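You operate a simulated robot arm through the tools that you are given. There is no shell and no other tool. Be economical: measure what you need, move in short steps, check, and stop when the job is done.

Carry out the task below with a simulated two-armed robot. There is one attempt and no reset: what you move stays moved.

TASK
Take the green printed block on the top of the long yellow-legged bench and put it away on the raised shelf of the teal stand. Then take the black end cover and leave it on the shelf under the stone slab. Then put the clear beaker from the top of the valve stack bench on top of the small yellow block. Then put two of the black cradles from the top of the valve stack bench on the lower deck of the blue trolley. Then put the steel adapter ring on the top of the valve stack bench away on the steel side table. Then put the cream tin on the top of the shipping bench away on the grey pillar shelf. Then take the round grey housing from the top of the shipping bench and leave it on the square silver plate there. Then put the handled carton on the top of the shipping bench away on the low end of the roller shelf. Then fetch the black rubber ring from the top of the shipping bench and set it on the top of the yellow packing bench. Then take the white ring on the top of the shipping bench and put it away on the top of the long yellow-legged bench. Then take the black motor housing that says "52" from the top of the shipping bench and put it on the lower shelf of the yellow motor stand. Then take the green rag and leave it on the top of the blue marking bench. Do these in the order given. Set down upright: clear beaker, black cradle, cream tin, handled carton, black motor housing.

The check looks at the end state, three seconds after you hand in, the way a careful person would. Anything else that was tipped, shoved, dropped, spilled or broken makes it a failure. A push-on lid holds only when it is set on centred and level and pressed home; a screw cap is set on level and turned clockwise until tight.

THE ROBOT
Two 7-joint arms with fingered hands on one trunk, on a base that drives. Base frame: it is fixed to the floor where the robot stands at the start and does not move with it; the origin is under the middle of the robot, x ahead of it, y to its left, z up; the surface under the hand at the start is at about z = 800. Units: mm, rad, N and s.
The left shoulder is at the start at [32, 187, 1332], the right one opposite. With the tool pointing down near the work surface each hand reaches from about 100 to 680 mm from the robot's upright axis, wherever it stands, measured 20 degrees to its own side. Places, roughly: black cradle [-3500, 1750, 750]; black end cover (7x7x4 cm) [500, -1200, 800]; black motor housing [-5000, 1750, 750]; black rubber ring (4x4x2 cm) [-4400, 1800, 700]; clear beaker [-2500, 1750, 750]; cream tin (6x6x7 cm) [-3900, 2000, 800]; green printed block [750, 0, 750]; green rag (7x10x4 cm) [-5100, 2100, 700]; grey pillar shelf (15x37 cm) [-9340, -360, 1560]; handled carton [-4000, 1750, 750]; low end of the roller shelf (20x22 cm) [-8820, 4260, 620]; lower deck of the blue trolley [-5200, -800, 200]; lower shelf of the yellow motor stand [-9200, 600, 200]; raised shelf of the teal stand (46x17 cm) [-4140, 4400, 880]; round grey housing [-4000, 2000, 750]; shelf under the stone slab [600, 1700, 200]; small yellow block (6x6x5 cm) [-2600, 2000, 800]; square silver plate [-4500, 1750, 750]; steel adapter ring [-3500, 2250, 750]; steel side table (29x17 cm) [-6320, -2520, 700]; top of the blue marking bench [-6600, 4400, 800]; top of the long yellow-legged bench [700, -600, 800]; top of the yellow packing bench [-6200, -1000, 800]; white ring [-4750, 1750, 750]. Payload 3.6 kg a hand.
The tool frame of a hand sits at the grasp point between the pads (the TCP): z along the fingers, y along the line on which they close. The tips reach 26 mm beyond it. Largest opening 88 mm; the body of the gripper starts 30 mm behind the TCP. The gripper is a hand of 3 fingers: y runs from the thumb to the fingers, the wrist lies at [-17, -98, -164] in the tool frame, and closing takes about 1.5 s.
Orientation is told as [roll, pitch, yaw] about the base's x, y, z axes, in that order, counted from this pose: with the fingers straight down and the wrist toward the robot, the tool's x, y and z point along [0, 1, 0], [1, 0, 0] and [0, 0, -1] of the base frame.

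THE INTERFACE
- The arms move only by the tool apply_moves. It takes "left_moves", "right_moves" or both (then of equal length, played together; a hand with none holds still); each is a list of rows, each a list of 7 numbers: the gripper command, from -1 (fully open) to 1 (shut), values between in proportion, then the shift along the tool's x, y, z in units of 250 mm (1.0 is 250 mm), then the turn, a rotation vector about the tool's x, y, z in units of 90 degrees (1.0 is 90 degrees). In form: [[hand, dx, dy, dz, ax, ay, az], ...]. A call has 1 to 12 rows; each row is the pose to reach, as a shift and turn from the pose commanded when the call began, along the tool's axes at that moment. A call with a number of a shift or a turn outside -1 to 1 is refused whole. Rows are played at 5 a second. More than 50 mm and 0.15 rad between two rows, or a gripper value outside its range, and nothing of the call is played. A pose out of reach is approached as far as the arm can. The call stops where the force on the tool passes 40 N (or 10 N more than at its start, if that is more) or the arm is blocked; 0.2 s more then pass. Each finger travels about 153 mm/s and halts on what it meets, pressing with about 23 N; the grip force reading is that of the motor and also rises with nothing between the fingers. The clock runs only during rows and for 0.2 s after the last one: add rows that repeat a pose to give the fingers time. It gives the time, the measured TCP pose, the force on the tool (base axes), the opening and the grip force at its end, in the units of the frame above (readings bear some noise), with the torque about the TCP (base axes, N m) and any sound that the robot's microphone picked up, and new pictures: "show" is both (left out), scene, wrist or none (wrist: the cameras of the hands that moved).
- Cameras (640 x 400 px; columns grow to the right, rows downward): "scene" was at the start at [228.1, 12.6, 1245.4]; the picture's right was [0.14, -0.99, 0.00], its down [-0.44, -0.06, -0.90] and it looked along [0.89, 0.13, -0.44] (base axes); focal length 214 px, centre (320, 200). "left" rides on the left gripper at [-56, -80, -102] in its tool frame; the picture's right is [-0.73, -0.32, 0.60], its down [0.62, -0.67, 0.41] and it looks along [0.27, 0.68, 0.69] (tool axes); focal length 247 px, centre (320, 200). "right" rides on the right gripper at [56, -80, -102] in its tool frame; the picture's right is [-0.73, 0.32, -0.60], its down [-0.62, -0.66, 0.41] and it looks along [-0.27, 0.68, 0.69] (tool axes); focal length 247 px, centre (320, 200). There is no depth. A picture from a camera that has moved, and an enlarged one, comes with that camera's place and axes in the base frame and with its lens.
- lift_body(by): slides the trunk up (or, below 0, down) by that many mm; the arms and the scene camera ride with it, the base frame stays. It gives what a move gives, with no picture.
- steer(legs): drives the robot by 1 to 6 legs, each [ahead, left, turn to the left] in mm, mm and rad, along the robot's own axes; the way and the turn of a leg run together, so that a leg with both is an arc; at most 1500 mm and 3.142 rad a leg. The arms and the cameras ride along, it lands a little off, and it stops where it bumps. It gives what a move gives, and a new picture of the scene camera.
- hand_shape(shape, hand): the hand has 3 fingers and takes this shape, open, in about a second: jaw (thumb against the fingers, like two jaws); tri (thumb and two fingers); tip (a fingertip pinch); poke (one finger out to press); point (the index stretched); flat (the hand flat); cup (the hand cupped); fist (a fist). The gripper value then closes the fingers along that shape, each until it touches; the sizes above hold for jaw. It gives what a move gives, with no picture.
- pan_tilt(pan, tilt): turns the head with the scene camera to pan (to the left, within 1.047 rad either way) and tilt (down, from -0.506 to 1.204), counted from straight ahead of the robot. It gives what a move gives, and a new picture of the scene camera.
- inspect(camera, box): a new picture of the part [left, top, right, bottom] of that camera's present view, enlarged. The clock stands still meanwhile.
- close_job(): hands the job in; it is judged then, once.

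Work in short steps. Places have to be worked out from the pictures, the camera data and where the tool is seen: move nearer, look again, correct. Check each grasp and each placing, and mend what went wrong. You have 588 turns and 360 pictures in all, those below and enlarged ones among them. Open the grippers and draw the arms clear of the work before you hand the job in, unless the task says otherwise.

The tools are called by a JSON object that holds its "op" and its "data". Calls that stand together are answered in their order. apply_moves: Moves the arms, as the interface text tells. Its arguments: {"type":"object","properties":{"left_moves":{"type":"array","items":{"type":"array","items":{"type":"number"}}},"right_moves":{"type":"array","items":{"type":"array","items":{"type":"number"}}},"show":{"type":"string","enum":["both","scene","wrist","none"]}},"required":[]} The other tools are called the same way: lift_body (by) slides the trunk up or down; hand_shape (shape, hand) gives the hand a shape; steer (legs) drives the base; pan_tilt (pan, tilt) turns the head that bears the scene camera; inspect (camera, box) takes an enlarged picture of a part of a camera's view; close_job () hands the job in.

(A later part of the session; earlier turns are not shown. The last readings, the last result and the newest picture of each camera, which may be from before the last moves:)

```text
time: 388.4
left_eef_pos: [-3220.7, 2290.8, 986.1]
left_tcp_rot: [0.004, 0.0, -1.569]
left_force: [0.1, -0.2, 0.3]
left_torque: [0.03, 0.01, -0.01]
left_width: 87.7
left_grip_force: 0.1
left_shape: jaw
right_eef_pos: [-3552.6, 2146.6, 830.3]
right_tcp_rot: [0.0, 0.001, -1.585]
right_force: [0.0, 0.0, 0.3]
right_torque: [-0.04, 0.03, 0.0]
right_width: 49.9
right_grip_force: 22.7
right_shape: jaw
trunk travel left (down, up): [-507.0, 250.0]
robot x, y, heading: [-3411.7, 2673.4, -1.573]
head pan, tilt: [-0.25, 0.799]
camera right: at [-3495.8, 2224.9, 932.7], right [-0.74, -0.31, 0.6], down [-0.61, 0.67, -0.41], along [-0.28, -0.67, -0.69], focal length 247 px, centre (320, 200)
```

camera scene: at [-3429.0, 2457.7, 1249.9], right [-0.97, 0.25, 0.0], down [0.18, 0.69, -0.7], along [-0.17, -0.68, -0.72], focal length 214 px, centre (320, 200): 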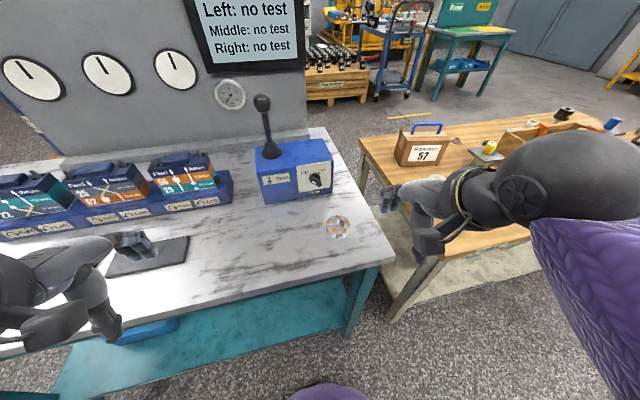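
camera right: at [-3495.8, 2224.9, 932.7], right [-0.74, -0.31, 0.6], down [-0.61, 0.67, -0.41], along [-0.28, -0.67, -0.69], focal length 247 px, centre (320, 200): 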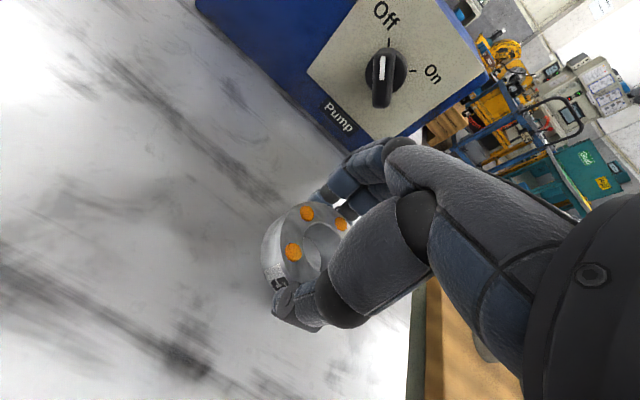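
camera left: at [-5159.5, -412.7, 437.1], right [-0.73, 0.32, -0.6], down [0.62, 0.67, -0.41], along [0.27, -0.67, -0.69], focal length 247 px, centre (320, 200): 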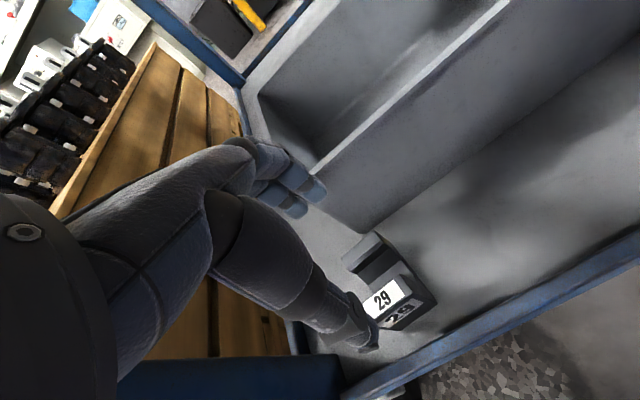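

Gripped. Lift and draw back.

{"op": "apply_moves", "data": {"right_moves": [[1, 0, 0, -0.1, 0, 0, 0], [1, 0, 0, -0.25, 0, 0, 0], [1, 0, 0, -0.42, 0, 0, 0], [1, 0, 0, -0.6, 0, 0, 0], [1, -0.05, -0.12, -0.7, 0, 0, 0], [1, -0.1, -0.28, -0.74, 0, 0, 0], [1, -0.15, -0.44, -0.74, 0, 0, 0], [1, -0.2, -0.6, -0.74, 0, 0, 0]], "show": "wrist"}}

```text
time: 390.2
left_eef_pos: [-3220.6, 2293.3, 987.9]
left_tcp_rot: [0.004, -0.002, -1.57]
left_force: [-0.6, 0.2, 0.5]
left_torque: [0.01, 0.0, 0.02]
left_width: 87.8
left_grip_force: 0.0
left_shape: jaw
right_eef_pos: [-3609.9, 2289.4, 1019.9]
right_tcp_rot: [-0.024, -0.021, -1.586]
right_force: [-0.3, 0.2, -3.3]
right_torque: [-0.02, -0.02, 0.0]
right_width: 49.7
right_grip_force: 22.9
right_shape: jaw
trunk travel left (down, up): [-507.0, 250.0]
robot x, y, heading: [-3412.1, 2669.9, -1.57]
head pan, tilt: [-0.25, 0.799]
camera right: at [-3550.6, 2370.3, 1119.1], right [-0.72, -0.29, 0.62], down [-0.62, 0.67, -0.41], along [-0.3, -0.68, -0.67], focal length 247 px, centre (320, 200)
```

right: 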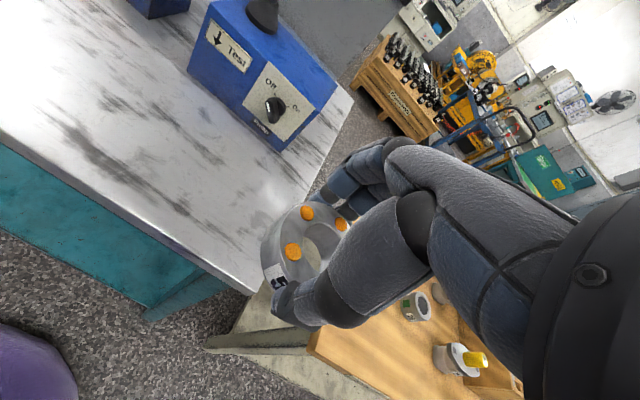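

Drive round to the south-west area and look for the steel side table.

{"op": "steer", "data": {"legs": [[-370, 0, 0], [0, 0, -1.571], [1500, 0, 0], [1000, 0, 0], [0, 0, 1.571], [1500, 0, 0]]}}

{"op": "pan_tilt", "data": {"pan": -0.5, "tilt": 0.3}}

```text
time: 419.1
left_eef_pos: [-5711.8, 1134.9, 988.0]
left_tcp_rot: [0.004, -0.002, -1.559]
left_force: [-0.7, -0.4, 0.7]
left_torque: [0.03, 0.0, 0.01]
left_width: 87.7
left_grip_force: 0.0
left_shape: jaw
right_eef_pos: [-6100.1, 1134.9, 1012.1]
right_tcp_rot: [-0.027, 0.0, -1.573]
right_force: [-0.9, -0.2, -4.8]
right_torque: [-0.01, -0.03, -0.02]
right_width: 49.4
right_grip_force: 22.9
right_shape: jaw
trunk travel left (down, up): [-507.0, 250.0]
robot x, y, heading: [-5904.7, 1513.2, -1.558]
head pan, tilt: [-0.25, 0.799]
camera scene: at [-5921.9, 1299.0, 1249.8], right [-0.97, 0.24, 0.0], down [0.17, 0.7, -0.7], along [-0.16, -0.68, -0.72], focal length 214 px, centre (320, 200)
```

scene: 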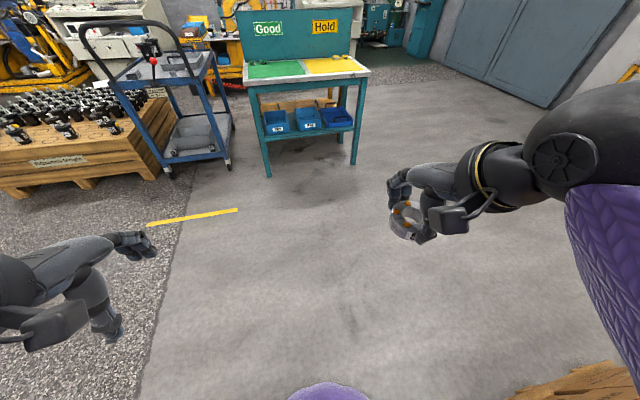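

```text
time: 420.0
left_eef_pos: [-5712.6, 1135.8, 987.0]
left_tcp_rot: [0.005, 0.001, -1.558]
left_force: [0.0, -0.4, 0.9]
left_torque: [0.0, 0.03, 0.01]
left_width: 87.5
left_grip_force: 0.1
left_shape: jaw
right_eef_pos: [-6099.9, 1135.1, 1012.7]
right_tcp_rot: [-0.028, 0.001, -1.57]
right_force: [0.2, 0.2, -3.5]
right_torque: [0.0, 0.0, 0.03]
right_width: 49.5
right_grip_force: 23.2
right_shape: jaw
trunk travel left (down, up): [-507.0, 250.0]
robot x, y, heading: [-5905.0, 1513.7, -1.561]
head pan, tilt: [-0.499, 0.3]
camera scene: at [-5946.6, 1295.2, 1294.1], right [-0.88, 0.47, 0.0], down [0.14, 0.26, -0.95], along [-0.45, -0.84, -0.3], focal length 214 px, centre (320, 200)
```

scene: 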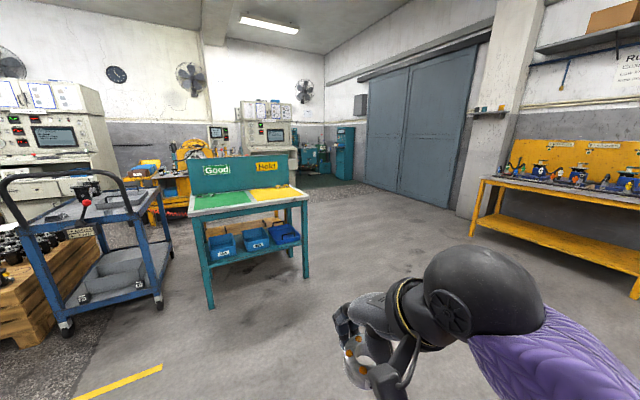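

The side table is behind the Good/Hold table. Go down its west side at x≈−7150.

{"op": "steer", "data": {"legs": [[700, 0, 0], [0, -1250, 0], [1500, 0, 0], [500, 0, 0]]}}

{"op": "pan_tilt", "data": {"pan": 0.4, "tilt": 0.35}}

```text
time: 439.5
left_eef_pos: [-6919.9, -1585.0, 986.2]
left_tcp_rot: [0.007, 0.0, -1.536]
left_force: [0.6, -0.3, 0.6]
left_torque: [0.0, 0.04, 0.02]
left_width: 88.0
left_grip_force: 0.0
left_shape: jaw
right_eef_pos: [-7307.8, -1595.9, 1011.6]
right_tcp_rot: [-0.03, 0.001, -1.547]
right_force: [-0.6, -0.3, -3.8]
right_torque: [0.05, -0.02, 0.0]
right_width: 49.1
right_grip_force: 23.2
right_shape: jaw
trunk travel left (down, up): [-507.0, 250.0]
robot x, y, heading: [-7122.5, -1211.7, -1.533]
head pan, tilt: [-0.499, 0.3]
camera scene: at [-7157.3, -1431.7, 1294.0], right [-0.89, 0.45, 0.0], down [0.13, 0.27, -0.95], along [-0.43, -0.85, -0.3], focal length 214 px, centre (320, 200)
```

scene: 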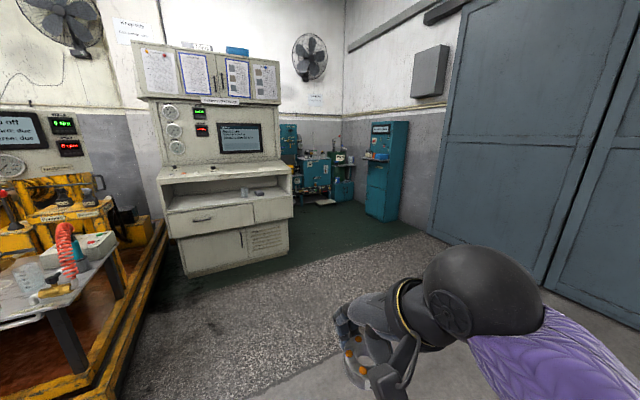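

```text
time: 440.7
left_eef_pos: [-6918.6, -1585.5, 987.5]
left_tcp_rot: [0.005, 0.0, -1.536]
left_force: [0.0, -0.6, 0.4]
left_torque: [-0.03, -0.02, 0.02]
left_width: 87.7
left_grip_force: 0.1
left_shape: jaw
right_eef_pos: [-7307.5, -1593.6, 1012.8]
right_tcp_rot: [-0.032, 0.001, -1.548]
right_force: [-0.4, 0.2, -2.5]
right_torque: [-0.04, -0.01, -0.01]
right_width: 49.3
right_grip_force: 23.4
right_shape: jaw
trunk travel left (down, up): [-507.0, 250.0]
robot x, y, heading: [-7115.5, -1211.5, -1.535]
head pan, tilt: [0.4, 0.351]
camera scene: at [-7076.4, -1432.0, 1289.5], right [-0.91, -0.42, 0.0], down [-0.14, 0.31, -0.94], along [0.39, -0.85, -0.34], focal length 214 px, centre (320, 200)
```

scene: 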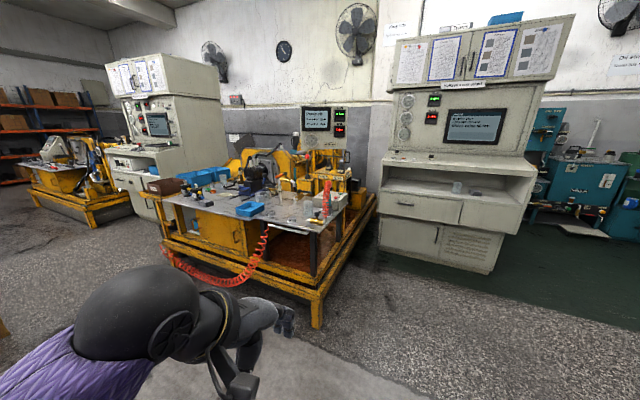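

The steel table should be at about pixel (285, 217); zoom in.

{"op": "inspect", "data": {"camera": "scene", "box": [150, 140, 390, 320]}}

```text
2.22 times, centred on (270, 230) of scene
camera zoom: at [-7076.4, -1432.0, 1289.5], right [-0.91, -0.42, 0.0], down [-0.14, 0.31, -0.94], along [0.39, -0.85, -0.34], focal length 477 px, centre (431, 133)
```

zoom: 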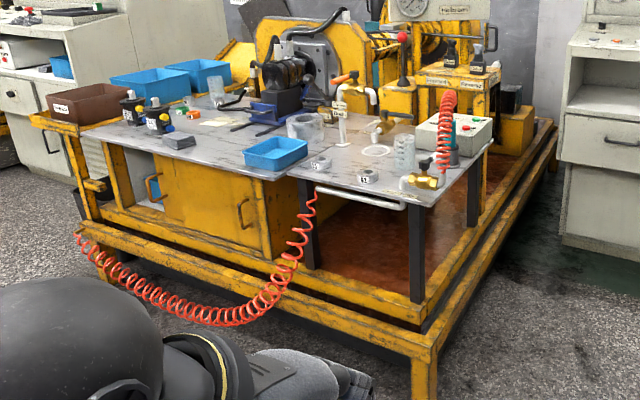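

The steel table (with rings and beaker on it) is reached best from its west side. Drive to about (−6980, −2300) facing east and look.

{"op": "steer", "data": {"legs": [[0, 0, 1.535], [0, -1090, 0], [130, 0, 0]]}}

{"op": "pan_tilt", "data": {"pan": -0.2, "tilt": 0.6}}

```text
time: 450.8
left_eef_pos: [-6617.7, -2107.9, 986.6]
left_tcp_rot: [0.005, 0.003, -0.002]
left_force: [1.1, -0.2, 0.4]
left_torque: [-0.04, 0.03, -0.01]
left_width: 87.9
left_grip_force: 0.1
left_shape: jaw
right_eef_pos: [-6622.9, -2495.6, 1012.5]
right_tcp_rot: [-0.03, 0.001, -0.016]
right_force: [0.7, 0.0, -3.9]
right_torque: [-0.01, 0.0, 0.0]
right_width: 48.7
right_grip_force: 23.5
right_shape: jaw
trunk travel left (down, up): [-507.0, 250.0]
robot x, y, heading: [-6999.7, -2295.9, -0.005]
head pan, tilt: [0.4, 0.351]
camera scene: at [-6777.3, -2260.1, 1289.1], right [0.39, -0.92, 0.0], down [-0.32, -0.13, -0.94], along [0.87, 0.36, -0.35], focal length 214 px, centre (320, 200)
```

scene: 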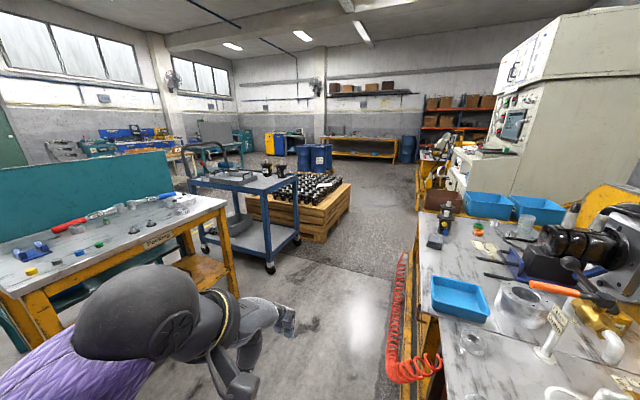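

```text
time: 451.8
left_eef_pos: [-6618.3, -2106.9, 987.9]
left_tcp_rot: [0.007, 0.001, -0.003]
left_force: [0.0, 0.4, -0.5]
left_torque: [0.04, -0.02, 0.03]
left_width: 88.1
left_grip_force: 0.1
left_shape: jaw
right_eef_pos: [-6623.3, -2496.5, 1012.4]
right_tcp_rot: [-0.031, 0.0, -0.015]
right_force: [0.2, 0.3, -3.2]
right_torque: [-0.01, -0.01, -0.01]
right_width: 49.3
right_grip_force: 22.6
right_shape: jaw
trunk travel left (down, up): [-507.0, 250.0]
robot x, y, heading: [-7001.6, -2293.7, -0.003]
head pan, tilt: [-0.201, 0.6]
camera scene: at [-6778.4, -2313.8, 1266.7], right [-0.2, -0.98, 0.0], down [-0.55, 0.11, -0.83], along [0.81, -0.17, -0.56], focal length 214 px, centre (320, 200)
```

scene: 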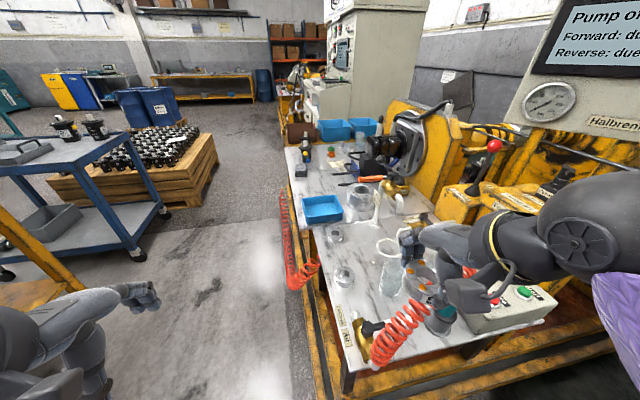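

{"op": "inspect", "data": {"camera": "scene", "box": [290, 190, 470, 370]}}

```text
2.22 times, centred on (380, 280) of scene
camera zoom: at [-6778.4, -2313.8, 1266.7], right [-0.2, -0.98, 0.0], down [-0.55, 0.11, -0.83], along [0.81, -0.17, -0.56], focal length 477 px, centre (187, 22)
```

zoom: 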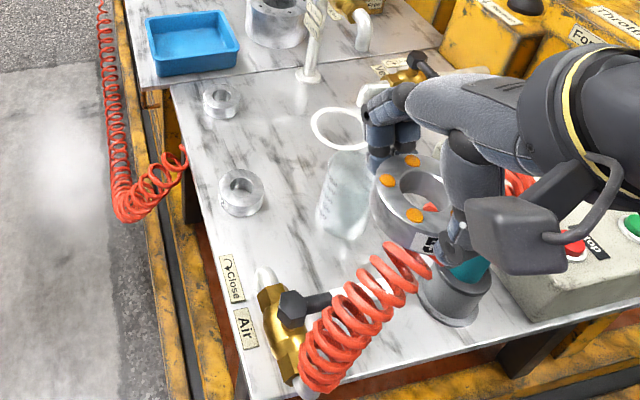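

The steel table top is z≈700; a free spot is A ≈ (−6305, −2546). Raise and extend the right hand first, then lower the trunk 200 mm.

{"op": "apply_moves", "data": {"right_moves": [[1, 0, 0.1, -0.15, 0, 0.006, 0], [1, 0, 0.2, -0.3, 0, 0.012, 0], [1, 0, 0.3, -0.45, 0, 0.019, 0], [1, 0, 0.4, -0.6, 0, 0.019, 0], [1, 0, 0.4, -0.6, 0, 0.019, 0]], "show": "none"}}

{"op": "lift_body", "data": {"by": -200}}

```text
time: 453.0
left_eef_pos: [-6619.5, -2109.6, 986.8]
left_tcp_rot: [0.006, -0.002, -0.003]
left_force: [0.5, 0.1, 0.0]
left_torque: [0.02, 0.03, 0.0]
left_width: 87.8
left_grip_force: 0.2
left_shape: jaw
right_eef_pos: [-6527.2, -2495.7, 1162.8]
right_tcp_rot: [0.0, 0.0, -0.015]
right_force: [-0.3, 0.3, -4.0]
right_torque: [-0.02, 0.01, 0.02]
right_width: 49.0
right_grip_force: 23.2
right_shape: jaw
trunk travel left (down, up): [-507.0, 250.0]
robot x, y, heading: [-6998.6, -2293.9, 0.002]
head pan, tilt: [-0.201, 0.6]
```

```text
time: 455.2
left_eef_pos: [-6619.7, -2109.4, 787.9]
left_tcp_rot: [0.004, -0.002, -0.002]
left_force: [0.7, 0.7, -0.4]
left_torque: [-0.03, 0.02, 0.0]
left_width: 88.0
left_grip_force: 0.0
left_shape: jaw
right_eef_pos: [-6524.6, -2494.5, 962.0]
right_tcp_rot: [0.001, -0.003, -0.014]
right_force: [-0.3, 0.9, -2.6]
right_torque: [0.01, -0.01, -0.01]
right_width: 48.7
right_grip_force: 23.0
right_shape: jaw
trunk travel left (down, up): [-307.0, 450.0]
robot x, y, heading: [-6996.6, -2294.2, -0.002]
head pan, tilt: [-0.201, 0.6]
```

Drive ahead 95 mm.

{"op": "steer", "data": {"legs": [[95, 0, 0]]}}

```text
time: 456.4
left_eef_pos: [-6541.1, -2107.9, 787.7]
left_tcp_rot: [0.004, -0.004, -0.008]
left_force: [0.3, -0.8, 1.4]
left_torque: [0.01, -0.03, -0.03]
left_width: 88.1
left_grip_force: 0.1
left_shape: jaw
right_eef_pos: [-6449.6, -2493.6, 962.2]
right_tcp_rot: [-0.001, -0.001, -0.016]
right_force: [0.7, -0.6, -2.8]
right_torque: [-0.04, 0.0, 0.03]
right_width: 48.5
right_grip_force: 22.9
right_shape: jaw
trunk travel left (down, up): [-307.0, 450.0]
robot x, y, heading: [-6926.3, -2294.2, -0.005]
head pan, tilt: [-0.201, 0.6]
stopped in leg 1: the robot was blocked; the commanded pose is now the measured one
camera scene: at [-6682.4, -2313.8, 1055.1], right [-0.21, -0.98, 0.0], down [-0.55, 0.12, -0.83], along [0.81, -0.17, -0.56], focal length 214 px, centre (320, 200)
```

scene: 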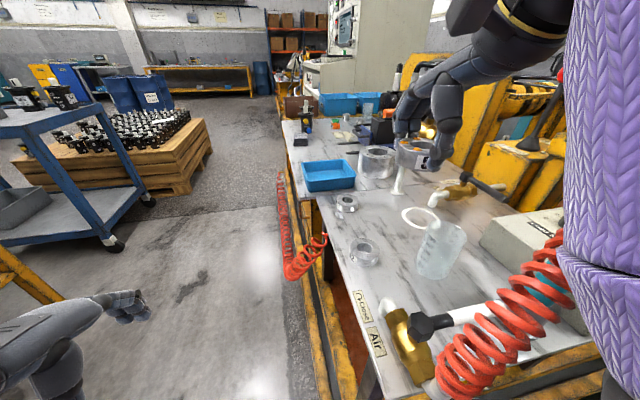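

Blocked by the frame at x≈−6926; back off 5 mm. Extend the hand to over the free spot.

{"op": "steer", "data": {"legs": [[-6, 0, 0]]}}

{"op": "apply_moves", "data": {"right_moves": [[1, -0.05, 0.15, 0.02, 0, 0, 0], [1, -0.1, 0.3, 0.05, 0, 0, 0], [1, -0.15, 0.45, 0.1, 0, 0, 0], [1, -0.208, 0.6, 0.16, 0, 0, 0], [1, -0.208, 0.6, 0.2, 0, 0, 0], [1, -0.208, 0.6, 0.2, 0, 0, 0]], "show": "both"}}

```text
time: 457.1
left_eef_pos: [-6548.5, -2107.7, 787.6]
left_tcp_rot: [0.005, -0.003, -0.006]
left_force: [0.4, -0.7, 1.0]
left_torque: [-0.02, -0.03, 0.01]
left_width: 87.9
left_grip_force: 0.0
left_shape: jaw
right_eef_pos: [-6455.4, -2494.1, 963.5]
right_tcp_rot: [-0.001, -0.003, -0.019]
right_force: [-0.6, 0.9, -3.5]
right_torque: [0.0, -0.01, -0.01]
right_width: 49.0
right_grip_force: 23.1
right_shape: jaw
trunk travel left (down, up): [-307.0, 450.0]
robot x, y, heading: [-6929.5, -2293.8, -0.007]
head pan, tilt: [-0.201, 0.6]
camera scene: at [-6687.8, -2313.9, 1054.9], right [-0.21, -0.98, 0.0], down [-0.55, 0.12, -0.83], along [0.81, -0.17, -0.56], focal length 214 px, centre (320, 200)
```

scene: 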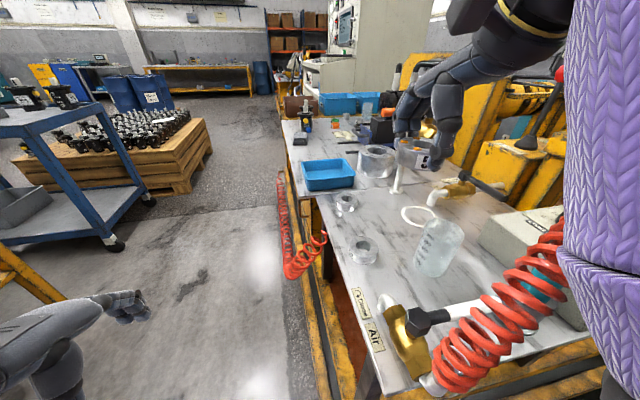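

```text
time: 458.5
left_eef_pos: [-6547.3, -2108.4, 786.9]
left_tcp_rot: [0.007, -0.002, -0.007]
left_force: [0.1, -0.5, 0.2]
left_torque: [0.0, 0.03, -0.01]
left_width: 88.1
left_grip_force: 0.0
left_shape: jaw
right_eef_pos: [-6304.0, -2549.1, 910.3]
right_tcp_rot: [0.0, 0.0, -0.021]
right_force: [-0.1, 0.3, -3.7]
right_torque: [-0.03, 0.01, -0.01]
right_width: 48.6
right_grip_force: 22.7
right_shape: jaw
trunk travel left (down, up): [-307.0, 450.0]
robot x, y, heading: [-6929.3, -2292.2, -0.006]
head pan, tilt: [-0.201, 0.6]
camera scene: at [-6687.1, -2314.0, 1054.6], right [-0.21, -0.98, 0.0], down [-0.55, 0.12, -0.82], along [0.81, -0.17, -0.57], focal length 214 px, centre (320, 200)
camera right: at [-6384.4, -2491.3, 1012.8], right [0.3, -0.74, 0.6], down [-0.68, -0.61, -0.41], along [0.67, -0.28, -0.69], focal length 247 px, centre (320, 200)
```

scene: 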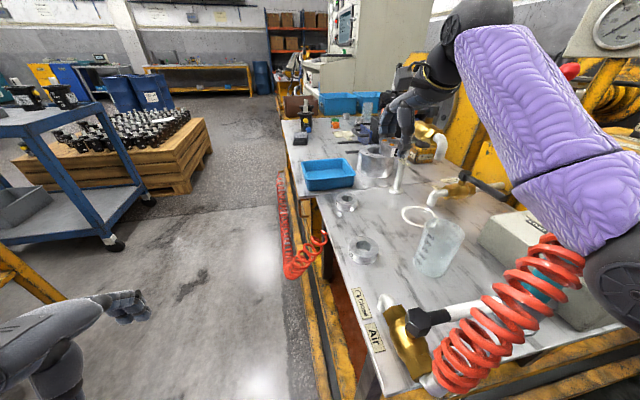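
right: 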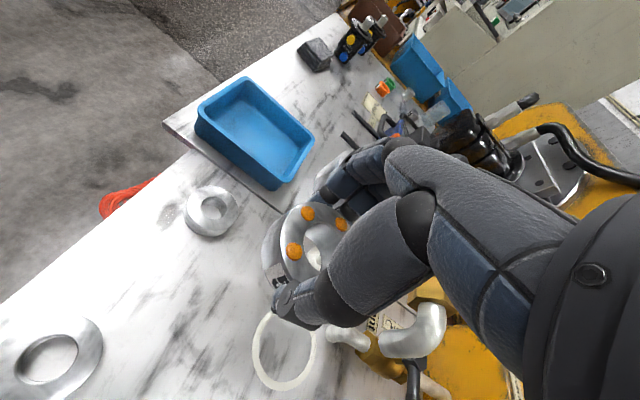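

The elbow is near the red hose. Raise the trunk 60 mm so the arm is straighter and the elbow higher, before lowering the hand.

{"op": "lift_body", "data": {"by": 60}}

{"op": "apply_moves", "data": {"right_moves": [[1, 0, 0, 0.15, 0, 0, 0], [1, 0, 0, 0.3, 0, 0, 0], [1, 0, 0, 0.45, 0, 0, 0], [1, 0, 0, 0.6, 0, 0, 0], [1, 0, 0, 0.75, 0, 0, 0], [1, 0, 0, 0.84, 0, 0, 0], [1, 0, 0, 0.84, 0, 0, 0]], "show": "both"}}

```text
time: 459.5
left_eef_pos: [-6545.9, -2108.7, 848.1]
left_tcp_rot: [0.006, -0.001, -0.007]
left_force: [-0.2, 0.6, -0.2]
left_torque: [0.0, 0.04, 0.05]
left_width: 87.8
left_grip_force: 0.1
left_shape: jaw
right_eef_pos: [-6305.5, -2549.3, 972.7]
right_tcp_rot: [0.001, 0.001, -0.02]
right_force: [0.0, -0.1, -4.2]
right_torque: [0.0, -0.01, 0.02]
right_width: 48.5
right_grip_force: 23.1
right_shape: jaw
trunk travel left (down, up): [-367.0, 390.0]
robot x, y, heading: [-6928.7, -2294.2, -0.01]
head pan, tilt: [-0.201, 0.6]
```

```text
time: 460.0
left_eef_pos: [-6551.9, -2108.9, 849.4]
left_tcp_rot: [0.005, -0.009, -0.008]
left_force: [0.2, -1.1, -1.4]
left_torque: [-0.02, 0.02, 0.0]
left_width: 87.9
left_grip_force: 0.0
left_shape: jaw
right_eef_pos: [-6304.9, -2547.8, 936.3]
right_tcp_rot: [0.002, -0.028, -0.016]
right_force: [-38.8, 3.9, 13.8]
right_torque: [-0.21, -1.46, -0.19]
right_width: 45.9
right_grip_force: 23.0
right_shape: jaw
trunk travel left (down, up): [-367.0, 390.0]
robot x, y, heading: [-6930.0, -2291.1, -0.007]
head pan, tilt: [-0.201, 0.6]
stopped in row 2 (right hand): the force on the tool passed its limit at 47 N (the readings are from after the stop); the commanded pose is now the measured one
camera scene: at [-6700.9, -2313.5, 1120.7], right [-0.21, -0.98, 0.0], down [-0.55, 0.12, -0.83], along [0.81, -0.17, -0.56], focal length 214 px, centre (320, 200)
camera right: at [-6388.1, -2490.9, 1035.3], right [0.29, -0.74, 0.61], down [-0.66, -0.61, -0.43], along [0.69, -0.28, -0.67], focal length 247 px, centre (320, 200)
```

scene: 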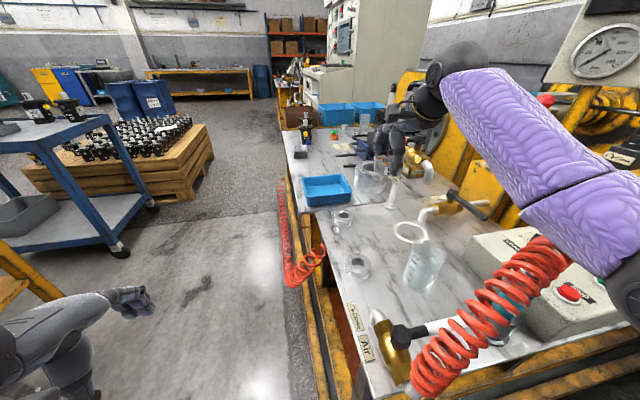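
right: 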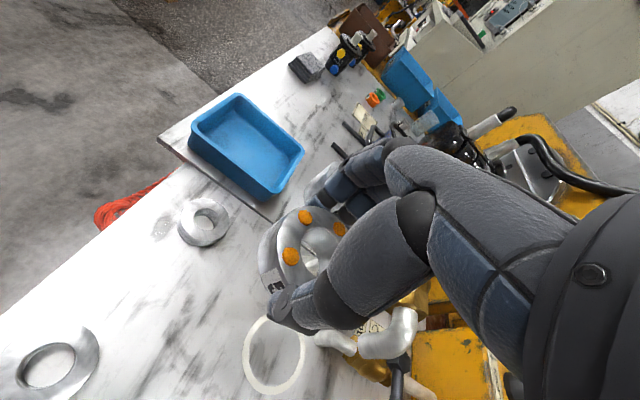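

Unexpected force of −38 N along x. Zoom on the hand to see what it touches.

{"op": "inspect", "data": {"camera": "scene", "box": [350, 60, 530, 240]}}

```text
2.22 times, centred on (440, 150) of scene
camera zoom: at [-6700.9, -2313.5, 1120.7], right [-0.21, -0.98, 0.0], down [-0.55, 0.12, -0.83], along [0.81, -0.17, -0.56], focal length 477 px, centre (53, 311)
```

zoom: 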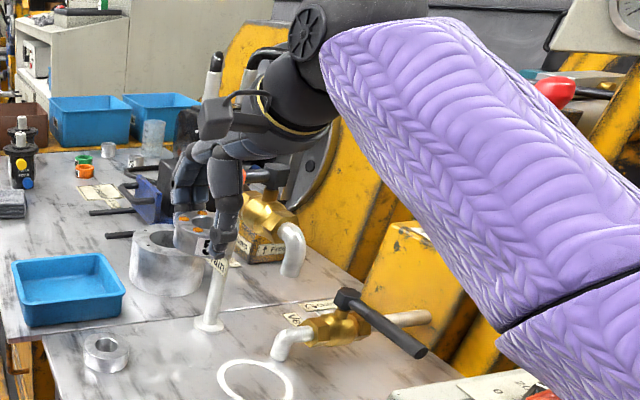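

Nothing obvious touches. Move the hand up 40 mm and back 30 mm and see if the force vanishes.

{"op": "apply_moves", "data": {"right_moves": [[1, 0, -0.06, -0.08, 0, 0, 0], [1, 0, -0.12, -0.16, 0, 0, 0], [1, 0, -0.12, -0.16, 0, 0, 0]], "show": "none"}}

{"op": "inspect", "data": {"camera": "right", "box": [200, 80, 520, 320]}}

```text
time: 460.8
left_eef_pos: [-6548.0, -2110.1, 846.7]
left_tcp_rot: [0.004, -0.001, -0.009]
left_force: [-0.2, -0.5, -0.4]
left_torque: [0.02, 0.02, 0.03]
left_width: 88.0
left_grip_force: 0.0
left_shape: jaw
right_eef_pos: [-6330.1, -2549.6, 971.7]
right_tcp_rot: [0.001, -0.025, -0.018]
right_force: [0.0, -0.5, -3.5]
right_torque: [0.03, 0.03, 0.01]
right_width: 48.0
right_grip_force: 23.7
right_shape: jaw
trunk travel left (down, up): [-367.0, 390.0]
robot x, y, heading: [-6930.5, -2293.8, -0.007]
head pan, tilt: [-0.201, 0.6]
```

```text
1.67 times, centred on (360, 200) of right
camera zoom: at [-6413.6, -2491.8, 1071.6], right [0.29, -0.74, 0.61], down [-0.67, -0.61, -0.43], along [0.69, -0.28, -0.67], focal length 412 px, centre (253, 200)
```

zoom: 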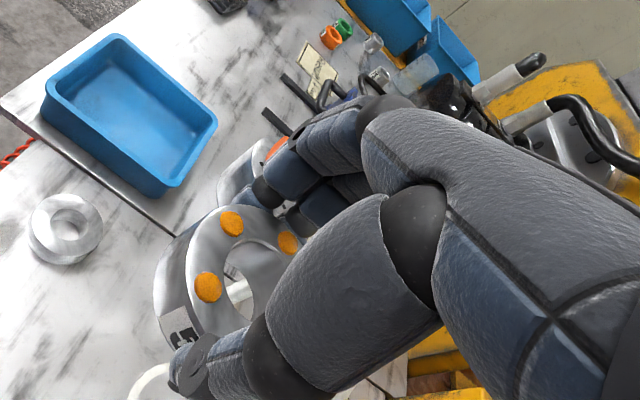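

The obstacle is the orange vise handle tip near (−6245, −2549, 944). I choose a spot farther back, B ≈ (−6353, −2556), and lower there.

{"op": "apply_moves", "data": {"right_moves": [[1, -0.024, -0.09, 0.0, 0.008, 0, 0], [1, -0.024, -0.09, 0.15, 0.016, 0, 0], [1, -0.024, -0.09, 0.3, 0.016, 0, 0], [1, -0.024, -0.09, 0.45, 0.016, 0, 0], [1, -0.024, -0.09, 0.6, 0.016, 0, 0], [1, -0.024, -0.09, 0.6, 0.016, 0, 0]], "show": "both"}}

```text
time: 462.2
left_eef_pos: [-6547.5, -2108.7, 848.5]
left_tcp_rot: [0.005, -0.001, -0.004]
left_force: [0.1, 0.3, 0.0]
left_torque: [-0.01, 0.01, -0.03]
left_width: 87.9
left_grip_force: 0.1
left_shape: jaw
right_eef_pos: [-6351.5, -2553.8, 819.4]
right_tcp_rot: [0.002, 0.0, -0.018]
right_force: [-0.5, -0.3, -3.5]
right_torque: [0.02, 0.01, 0.01]
right_width: 48.4
right_grip_force: 22.4
right_shape: jaw
trunk travel left (down, up): [-367.0, 390.0]
robot x, y, heading: [-6929.5, -2291.0, -0.006]
head pan, tilt: [-0.201, 0.6]
camera scene: at [-6695.8, -2314.1, 1119.3], right [-0.21, -0.98, 0.0], down [-0.55, 0.12, -0.82], along [0.81, -0.17, -0.57], focal length 214 px, centre (320, 200)
camera right: at [-6430.8, -2496.5, 921.0], right [0.31, -0.74, 0.6], down [-0.68, -0.61, -0.41], along [0.67, -0.28, -0.69], focal length 247 px, centre (320, 200)
```

scene: 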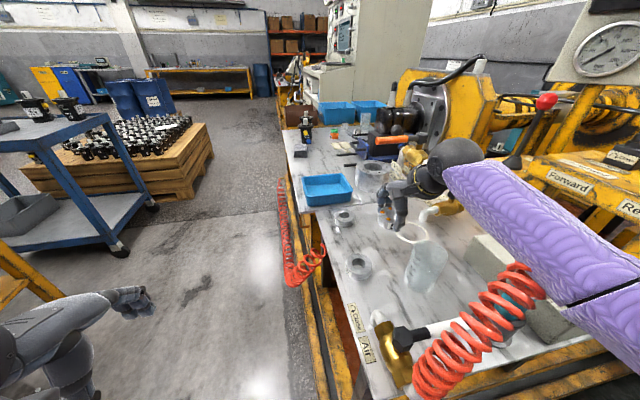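
right: 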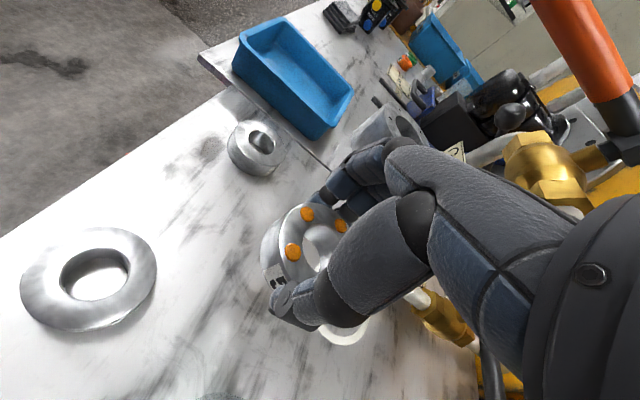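

Clear. Lower to the table and creep to contact.

{"op": "apply_moves", "data": {"right_moves": [[1, 0, 0, 0.14, 0, 0, 0], [1, 0, 0, 0.26, 0, 0, 0], [1, 0, 0, 0.31, 0, 0, 0], [1, 0, 0, 0.33, 0, 0, 0], [1, 0, 0, 0.34, 0, 0, 0], [1, 0, 0, 0.35, 0, 0, 0]], "show": "wrist"}}

```text
time: 463.6
left_eef_pos: [-6548.9, -2108.4, 847.6]
left_tcp_rot: [0.006, -0.003, -0.005]
left_force: [-0.9, -0.3, 0.2]
left_torque: [0.0, 0.01, -0.03]
left_width: 87.6
left_grip_force: 0.0
left_shape: jaw
right_eef_pos: [-6349.3, -2553.6, 733.3]
right_tcp_rot: [0.002, 0.001, -0.017]
right_force: [-0.3, -0.3, -3.4]
right_torque: [0.02, 0.0, -0.02]
right_width: 48.3
right_grip_force: 23.2
right_shape: jaw
trunk travel left (down, up): [-367.0, 390.0]
robot x, y, heading: [-6930.6, -2296.8, -0.007]
head pan, tilt: [-0.201, 0.6]
camera right: at [-6429.9, -2495.9, 834.8], right [0.31, -0.74, 0.6], down [-0.68, -0.61, -0.41], along [0.67, -0.28, -0.69], focal length 247 px, centre (320, 200)
```

right: 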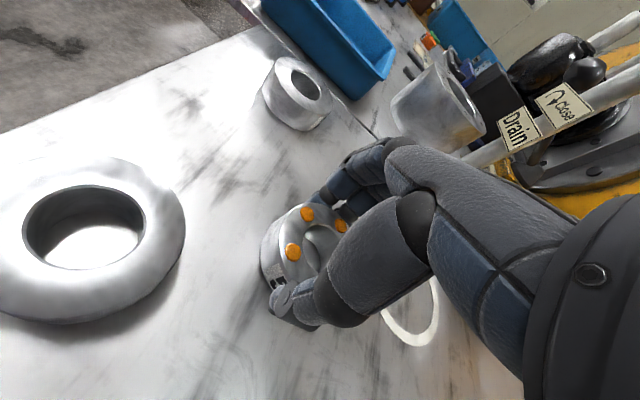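

Not touching yet; creep further.

{"op": "apply_moves", "data": {"right_moves": [[1, 0, 0, 0.008, 0, 0, 0], [1, 0, 0, 0.016, 0, 0, 0], [1, 0, 0, 0.024, 0, 0, 0], [1, 0, 0, 0.032, 0, 0, 0]], "show": "none"}}

```text
time: 464.6
left_eef_pos: [-6549.1, -2108.2, 848.7]
left_tcp_rot: [0.004, -0.004, -0.007]
left_force: [-0.2, 0.1, -0.1]
left_torque: [-0.03, 0.0, 0.0]
left_width: 87.9
left_grip_force: 0.0
left_shape: jaw
right_eef_pos: [-6349.4, -2553.6, 729.9]
right_tcp_rot: [0.004, -0.011, -0.019]
right_force: [-3.6, -0.3, 21.5]
right_torque: [0.01, 0.26, -0.05]
right_width: 47.6
right_grip_force: 23.3
right_shape: jaw
trunk travel left (down, up): [-367.0, 390.0]
robot x, y, heading: [-6929.8, -2293.7, -0.011]
head pan, tilt: [-0.201, 0.6]
```

Contact (21 N). Ease slightly, open and rise straight up.

{"op": "apply_moves", "data": {"right_moves": [[1, 0, 0, -0.008, 0, 0, 0], [0.5, 0, 0, -0.008, 0, 0, 0], [0, 0, 0, -0.008, 0, 0, 0], [-0.6, 0, 0, -0.008, 0, 0, 0], [-0.6, 0, 0, -0.008, 0, 0, 0], [-0.6, 0, 0, -0.12, 0, 0, 0], [-0.6, 0, -0.02, -0.28, 0, 0, 0], [-0.6, 0, -0.06, -0.46, 0, 0, 0], [-0.6, 0, -0.12, -0.64, 0, 0, 0], [-0.6, 0, -0.2, -0.8, 0, 0, 0], [-0.6, 0, -0.3, -0.95, 0, 0, 0]], "show": "wrist"}}

```text
time: 467.0
left_eef_pos: [-6547.9, -2108.5, 848.1]
left_tcp_rot: [0.006, -0.003, -0.007]
left_force: [0.0, 0.9, 0.1]
left_torque: [0.01, 0.01, 0.0]
left_width: 88.0
left_grip_force: 0.1
left_shape: jaw
right_eef_pos: [-6426.1, -2551.5, 960.3]
right_tcp_rot: [0.004, 0.002, -0.018]
right_force: [-0.4, 0.4, 0.2]
right_torque: [0.0, 0.0, 0.02]
right_width: 70.3
right_grip_force: 0.1
right_shape: jaw
trunk travel left (down, up): [-367.0, 390.0]
robot x, y, heading: [-6930.8, -2290.8, -0.012]
head pan, tilt: [-0.201, 0.6]
camera right: at [-6505.3, -2494.8, 1063.6], right [0.31, -0.74, 0.6], down [-0.68, -0.61, -0.41], along [0.67, -0.28, -0.69], focal length 247 px, centre (320, 200)
```

right: 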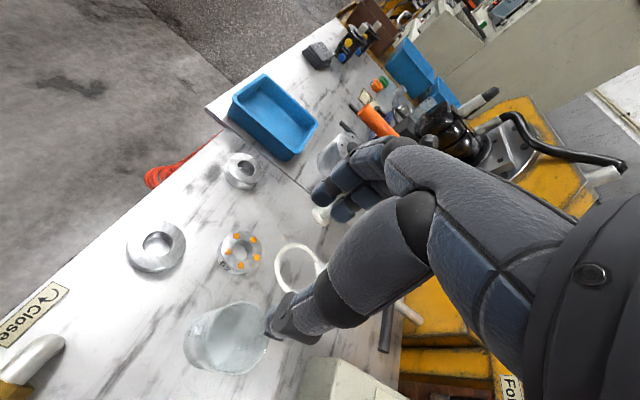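

Ring is flat on the steel table. Raise the trunk 150 mm, then back away.

{"op": "lift_body", "data": {"by": 150}}

{"op": "steer", "data": {"legs": [[-450, 0, 0]]}}

```text
time: 468.8
left_eef_pos: [-6547.8, -2108.6, 997.6]
left_tcp_rot: [0.006, -0.002, -0.007]
left_force: [0.7, 0.6, -0.6]
left_torque: [-0.02, 0.04, -0.02]
left_width: 87.9
left_grip_force: 0.0
left_shape: jaw
right_eef_pos: [-6425.7, -2554.1, 1112.1]
right_tcp_rot: [0.001, 0.0, -0.017]
right_force: [0.3, -0.1, 0.3]
right_torque: [-0.02, 0.03, -0.02]
right_width: 70.4
right_grip_force: 0.1
right_shape: jaw
trunk travel left (down, up): [-517.0, 240.0]
robot x, y, heading: [-6928.2, -2295.4, -0.008]
head pan, tilt: [-0.201, 0.6]
```

```text
time: 471.5
left_eef_pos: [-7007.7, -2104.4, 997.5]
left_tcp_rot: [0.005, -0.003, -0.007]
left_force: [-0.8, -0.9, -0.4]
left_torque: [-0.04, 0.01, -0.02]
left_width: 87.7
left_grip_force: 0.1
left_shape: jaw
right_eef_pos: [-6886.1, -2549.0, 1112.8]
right_tcp_rot: [0.002, 0.001, -0.019]
right_force: [-0.2, 0.3, -0.1]
right_torque: [0.01, -0.02, -0.02]
right_width: 70.2
right_grip_force: 0.0
right_shape: jaw
trunk travel left (down, up): [-517.0, 240.0]
robot x, y, heading: [-7389.6, -2290.0, -0.011]
head pan, tilt: [-0.201, 0.6]
camera scene: at [-7170.5, -2310.2, 1277.2], right [-0.21, -0.98, 0.0], down [-0.55, 0.12, -0.83], along [0.81, -0.17, -0.56], focal length 214 px, centre (320, 200)
```

scene: 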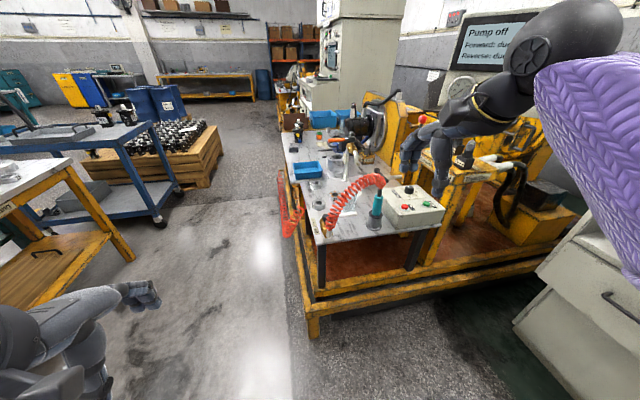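

Draw the right hand in, then drive back round to the north side of the shipping bench.

{"op": "apply_moves", "data": {"right_moves": [[-1, 0.04, -0.15, 0.05, 0, 0, 0], [-1, 0.08, -0.3, 0.1, 0, 0, 0], [-1, 0.12, -0.45, 0.2, 0, 0, 0]], "show": "none"}}

{"op": "steer", "data": {"legs": [[0, 0, 1.58], [1500, 0, 0], [1450, 0, 0], [0, 0, -1.57], [1500, 0, 0], [130, 0, 0]]}}

```text
time: 472.3
left_eef_pos: [-7009.4, -2104.9, 999.1]
left_tcp_rot: [0.006, -0.004, -0.004]
left_force: [-0.9, -0.3, -0.4]
left_torque: [0.02, -0.01, 0.0]
left_width: 87.8
left_grip_force: 0.2
left_shape: jaw
right_eef_pos: [-6998.8, -2516.7, 1059.5]
right_tcp_rot: [0.001, -0.002, -0.017]
right_force: [-0.4, -0.2, 0.0]
right_torque: [-0.01, -0.03, -0.02]
right_width: 87.6
right_grip_force: 0.0
right_shape: jaw
trunk travel left (down, up): [-517.0, 240.0]
robot x, y, heading: [-7393.7, -2289.5, -0.007]
head pan, tilt: [-0.201, 0.6]
```

```text
time: 502.1
left_eef_pos: [-5480.4, 946.4, 997.1]
left_tcp_rot: [0.006, -0.002, 0.063]
left_force: [-1.1, 0.3, -0.1]
left_torque: [-0.01, 0.02, 0.0]
left_width: 87.7
left_grip_force: 0.1
left_shape: jaw
right_eef_pos: [-5440.9, 536.2, 1058.6]
right_tcp_rot: [0.003, 0.0, 0.054]
right_force: [0.2, -1.1, 0.6]
right_torque: [-0.02, 0.02, 0.0]
right_width: 87.6
right_grip_force: 0.0
right_shape: jaw
trunk travel left (down, up): [-517.0, 240.0]
robot x, y, heading: [-5851.3, 737.5, 0.065]
head pan, tilt: [-0.201, 0.6]
camera scene: at [-5627.5, 731.0, 1276.7], right [-0.14, -0.99, 0.0], down [-0.56, 0.08, -0.82], along [0.82, -0.11, -0.57], focal length 214 px, centre (320, 200)
```

scene: 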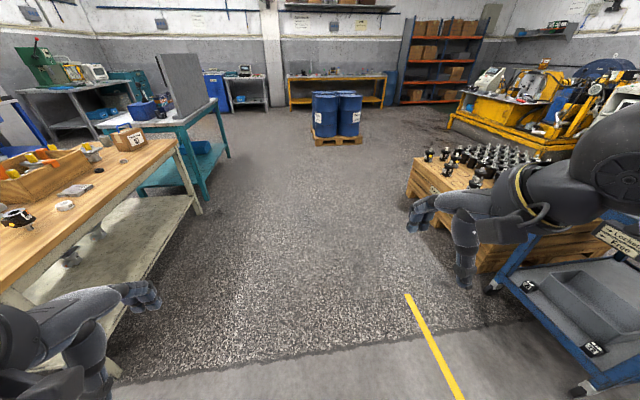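

Continue to the north side, stopping at x≈−4060 facing the bench.

{"op": "steer", "data": {"legs": [[0, 0, 1.506], [1500, 0, 0], [820, 0, 0], [0, 0, -1.571], [1500, 0, 0], [300, 0, 0]]}}

{"op": "steer", "data": {"legs": [[0, 0, -1.571]]}}

```text
time: 529.5
left_eef_pos: [-3645.6, 3255.3, 997.2]
left_tcp_rot: [0.006, -0.003, 0.018]
left_force: [1.1, 0.3, 0.4]
left_torque: [0.03, 0.03, 0.01]
left_width: 87.5
left_grip_force: 0.1
left_shape: jaw
right_eef_pos: [-3624.3, 2844.6, 1058.2]
right_tcp_rot: [-0.001, 0.002, 0.006]
right_force: [0.1, -1.1, 0.4]
right_torque: [-0.01, 0.0, 0.0]
right_width: 87.7
right_grip_force: 0.1
right_shape: jaw
trunk travel left (down, up): [-517.0, 240.0]
robot x, y, heading: [-4027.3, 3059.0, 0.017]
head pan, tilt: [-0.201, 0.6]
camera scene: at [-3801.3, 3046.9, 1276.9], right [-0.18, -0.98, 0.0], down [-0.56, 0.1, -0.82], along [0.81, -0.15, -0.57], focal length 214 px, centre (320, 200)
```

scene: 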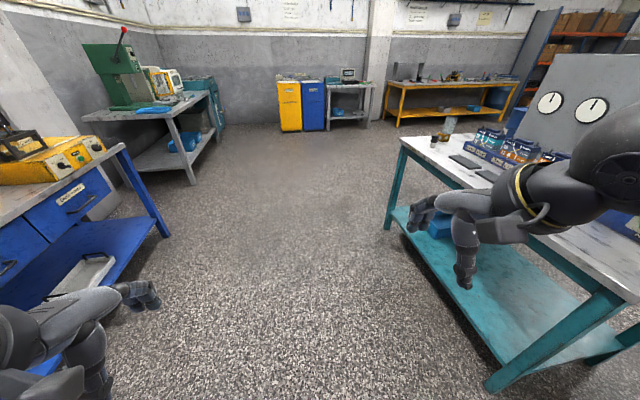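

```text
time: 533.7
left_eef_pos: [-3828.0, 2683.9, 997.8]
left_tcp_rot: [0.006, -0.003, -1.551]
left_force: [-0.3, -0.6, 0.1]
left_torque: [0.02, 0.01, 0.01]
left_width: 87.8
left_grip_force: 0.0
left_shape: jaw
right_eef_pos: [-4239.0, 2661.9, 1059.6]
right_tcp_rot: [0.003, 0.001, -1.563]
right_force: [0.3, -1.2, 0.0]
right_torque: [0.02, 0.01, -0.02]
right_width: 87.6
right_grip_force: 0.1
right_shape: jaw
trunk travel left (down, up): [-517.0, 240.0]
robot x, y, heading: [-4026.3, 3063.0, -1.554]
head pan, tilt: [-0.201, 0.6]
camera scene: at [-4037.4, 2839.2, 1277.1], right [-0.98, 0.18, 0.0], down [0.1, 0.56, -0.83], along [-0.15, -0.81, -0.56], focal length 214 px, centre (320, 200)
```

scene: 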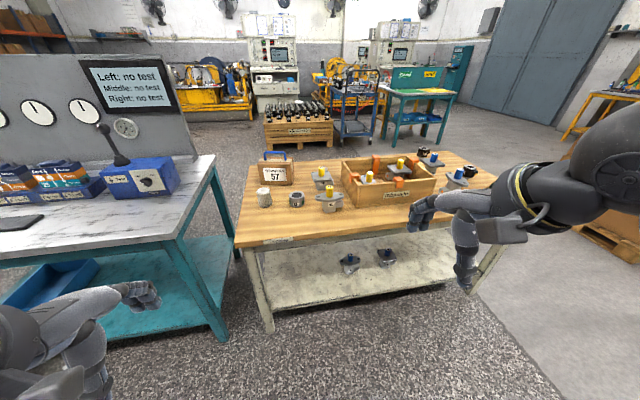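

Triangulating, this bench top is lower (z≈740). Drive ahead 400 mm and look down.

{"op": "steer", "data": {"legs": [[380, 0, -0.016]]}}

{"op": "pan_tilt", "data": {"pan": 0.1, "tilt": 0.75}}

```text
time: 536.1
left_eef_pos: [-3832.6, 2296.0, 997.6]
left_tcp_rot: [0.005, -0.002, -1.572]
left_force: [0.2, 0.0, -0.5]
left_torque: [0.0, 0.0, -0.01]
left_width: 87.6
left_grip_force: 0.0
left_shape: jaw
right_eef_pos: [-4244.4, 2281.0, 1060.0]
right_tcp_rot: [0.003, 0.002, -1.583]
right_force: [0.4, 0.3, -0.5]
right_torque: [0.07, 0.02, 0.01]
right_width: 87.7
right_grip_force: 0.1
right_shape: jaw
trunk travel left (down, up): [-517.0, 240.0]
robot x, y, heading: [-4021.5, 2677.8, -1.573]
head pan, tilt: [-0.201, 0.6]
camera scene: at [-4038.2, 2455.3, 1276.9], right [-0.98, 0.2, 0.0], down [0.11, 0.55, -0.82], along [-0.17, -0.81, -0.57], focal length 214 px, centre (320, 200)
```

scene: 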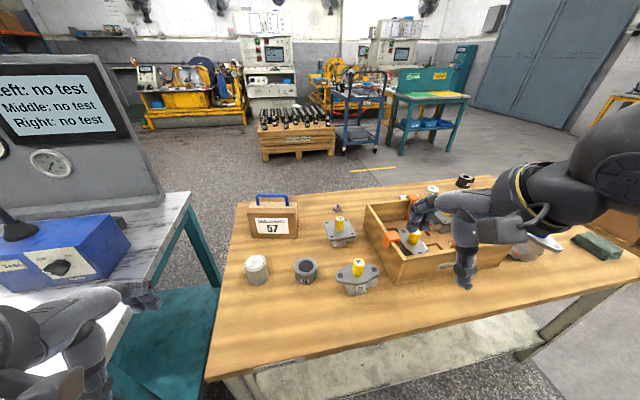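

```text
time: 536.9
left_eef_pos: [-3832.5, 2296.7, 997.1]
left_tcp_rot: [0.004, -0.002, -1.571]
left_force: [0.2, 0.6, 0.0]
left_torque: [-0.01, 0.01, 0.0]
left_width: 87.7
left_grip_force: 0.1
left_shape: jaw
right_eef_pos: [-4243.2, 2282.7, 1058.1]
right_tcp_rot: [0.001, 0.001, -1.58]
right_force: [-0.2, 0.2, 0.1]
right_torque: [0.01, 0.04, 0.01]
right_width: 87.7
right_grip_force: 0.1
right_shape: jaw
trunk travel left (down, up): [-517.0, 240.0]
robot x, y, heading: [-4021.6, 2676.0, -1.571]
head pan, tilt: [0.099, 0.75]
camera scene: at [-4012.5, 2460.4, 1264.2], right [-1.0, -0.1, 0.0], down [-0.07, 0.68, -0.73], along [0.07, -0.73, -0.68], focal length 214 px, centre (320, 200)
```

scene: 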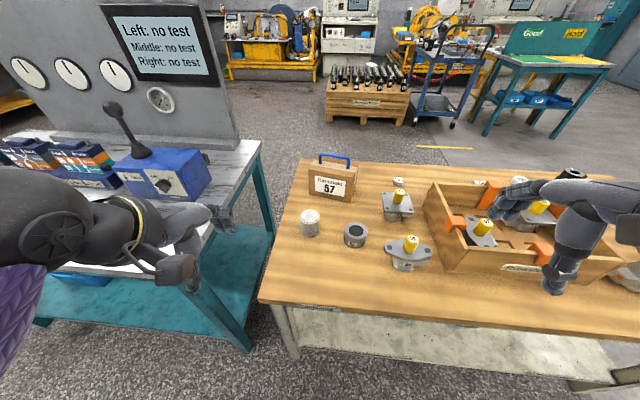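

{"op": "inspect", "data": {"camera": "scene", "box": [280, 190, 400, 270]}}

```text
5.00 times, centred on (340, 230) of scene
camera zoom: at [-4012.5, 2460.4, 1264.2], right [-1.0, -0.1, 0.0], down [-0.07, 0.68, -0.73], along [0.07, -0.73, -0.68], focal length 1072 px, centre (220, 50)
```

zoom: 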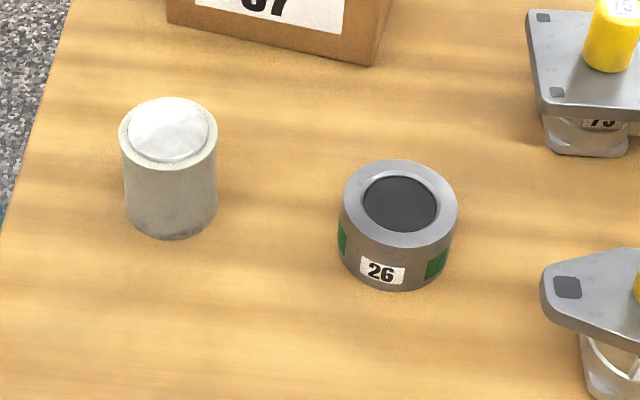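

Tin is near (−3940, 2045), bench height to be confirmed. Move the left hand toward it and look.

{"op": "apply_moves", "data": {"left_moves": [[-1, -0.086, 0.16, 0.02, 0, 0, 0], [-1, -0.172, 0.32, 0.04, 0, 0, 0], [-1, -0.258, 0.48, 0.06, 0, 0, 0], [-1, -0.344, 0.64, 0.08, 0, 0, 0], [-1, -0.42, 0.8, 0.1, 0, 0, 0], [-1, -0.42, 0.8, 0.1, 0, 0, 0]], "show": "wrist"}}

```text
time: 538.3
left_eef_pos: [-3934.4, 2097.8, 972.2]
left_tcp_rot: [0.004, -0.002, -1.571]
left_force: [0.2, -0.3, -0.1]
left_torque: [0.02, 0.03, -0.03]
left_width: 88.2
left_grip_force: 0.0
left_shape: jaw
right_eef_pos: [-4244.9, 2284.6, 1058.9]
right_tcp_rot: [0.0, 0.001, -1.582]
right_force: [-0.6, 0.0, 0.3]
right_torque: [0.02, 0.02, -0.04]
right_width: 87.7
right_grip_force: 0.0
right_shape: jaw
trunk travel left (down, up): [-517.0, 240.0]
robot x, y, heading: [-4023.0, 2679.1, -1.573]
head pan, tilt: [0.099, 0.75]
camera left: at [-3992.3, 2177.7, 1073.8], right [-0.73, 0.32, -0.6], down [0.62, 0.66, -0.41], along [0.27, -0.68, -0.68], focal length 247 px, centre (320, 200)
```

left: 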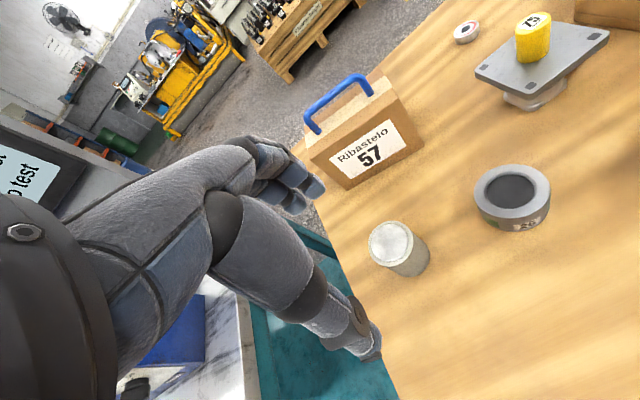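

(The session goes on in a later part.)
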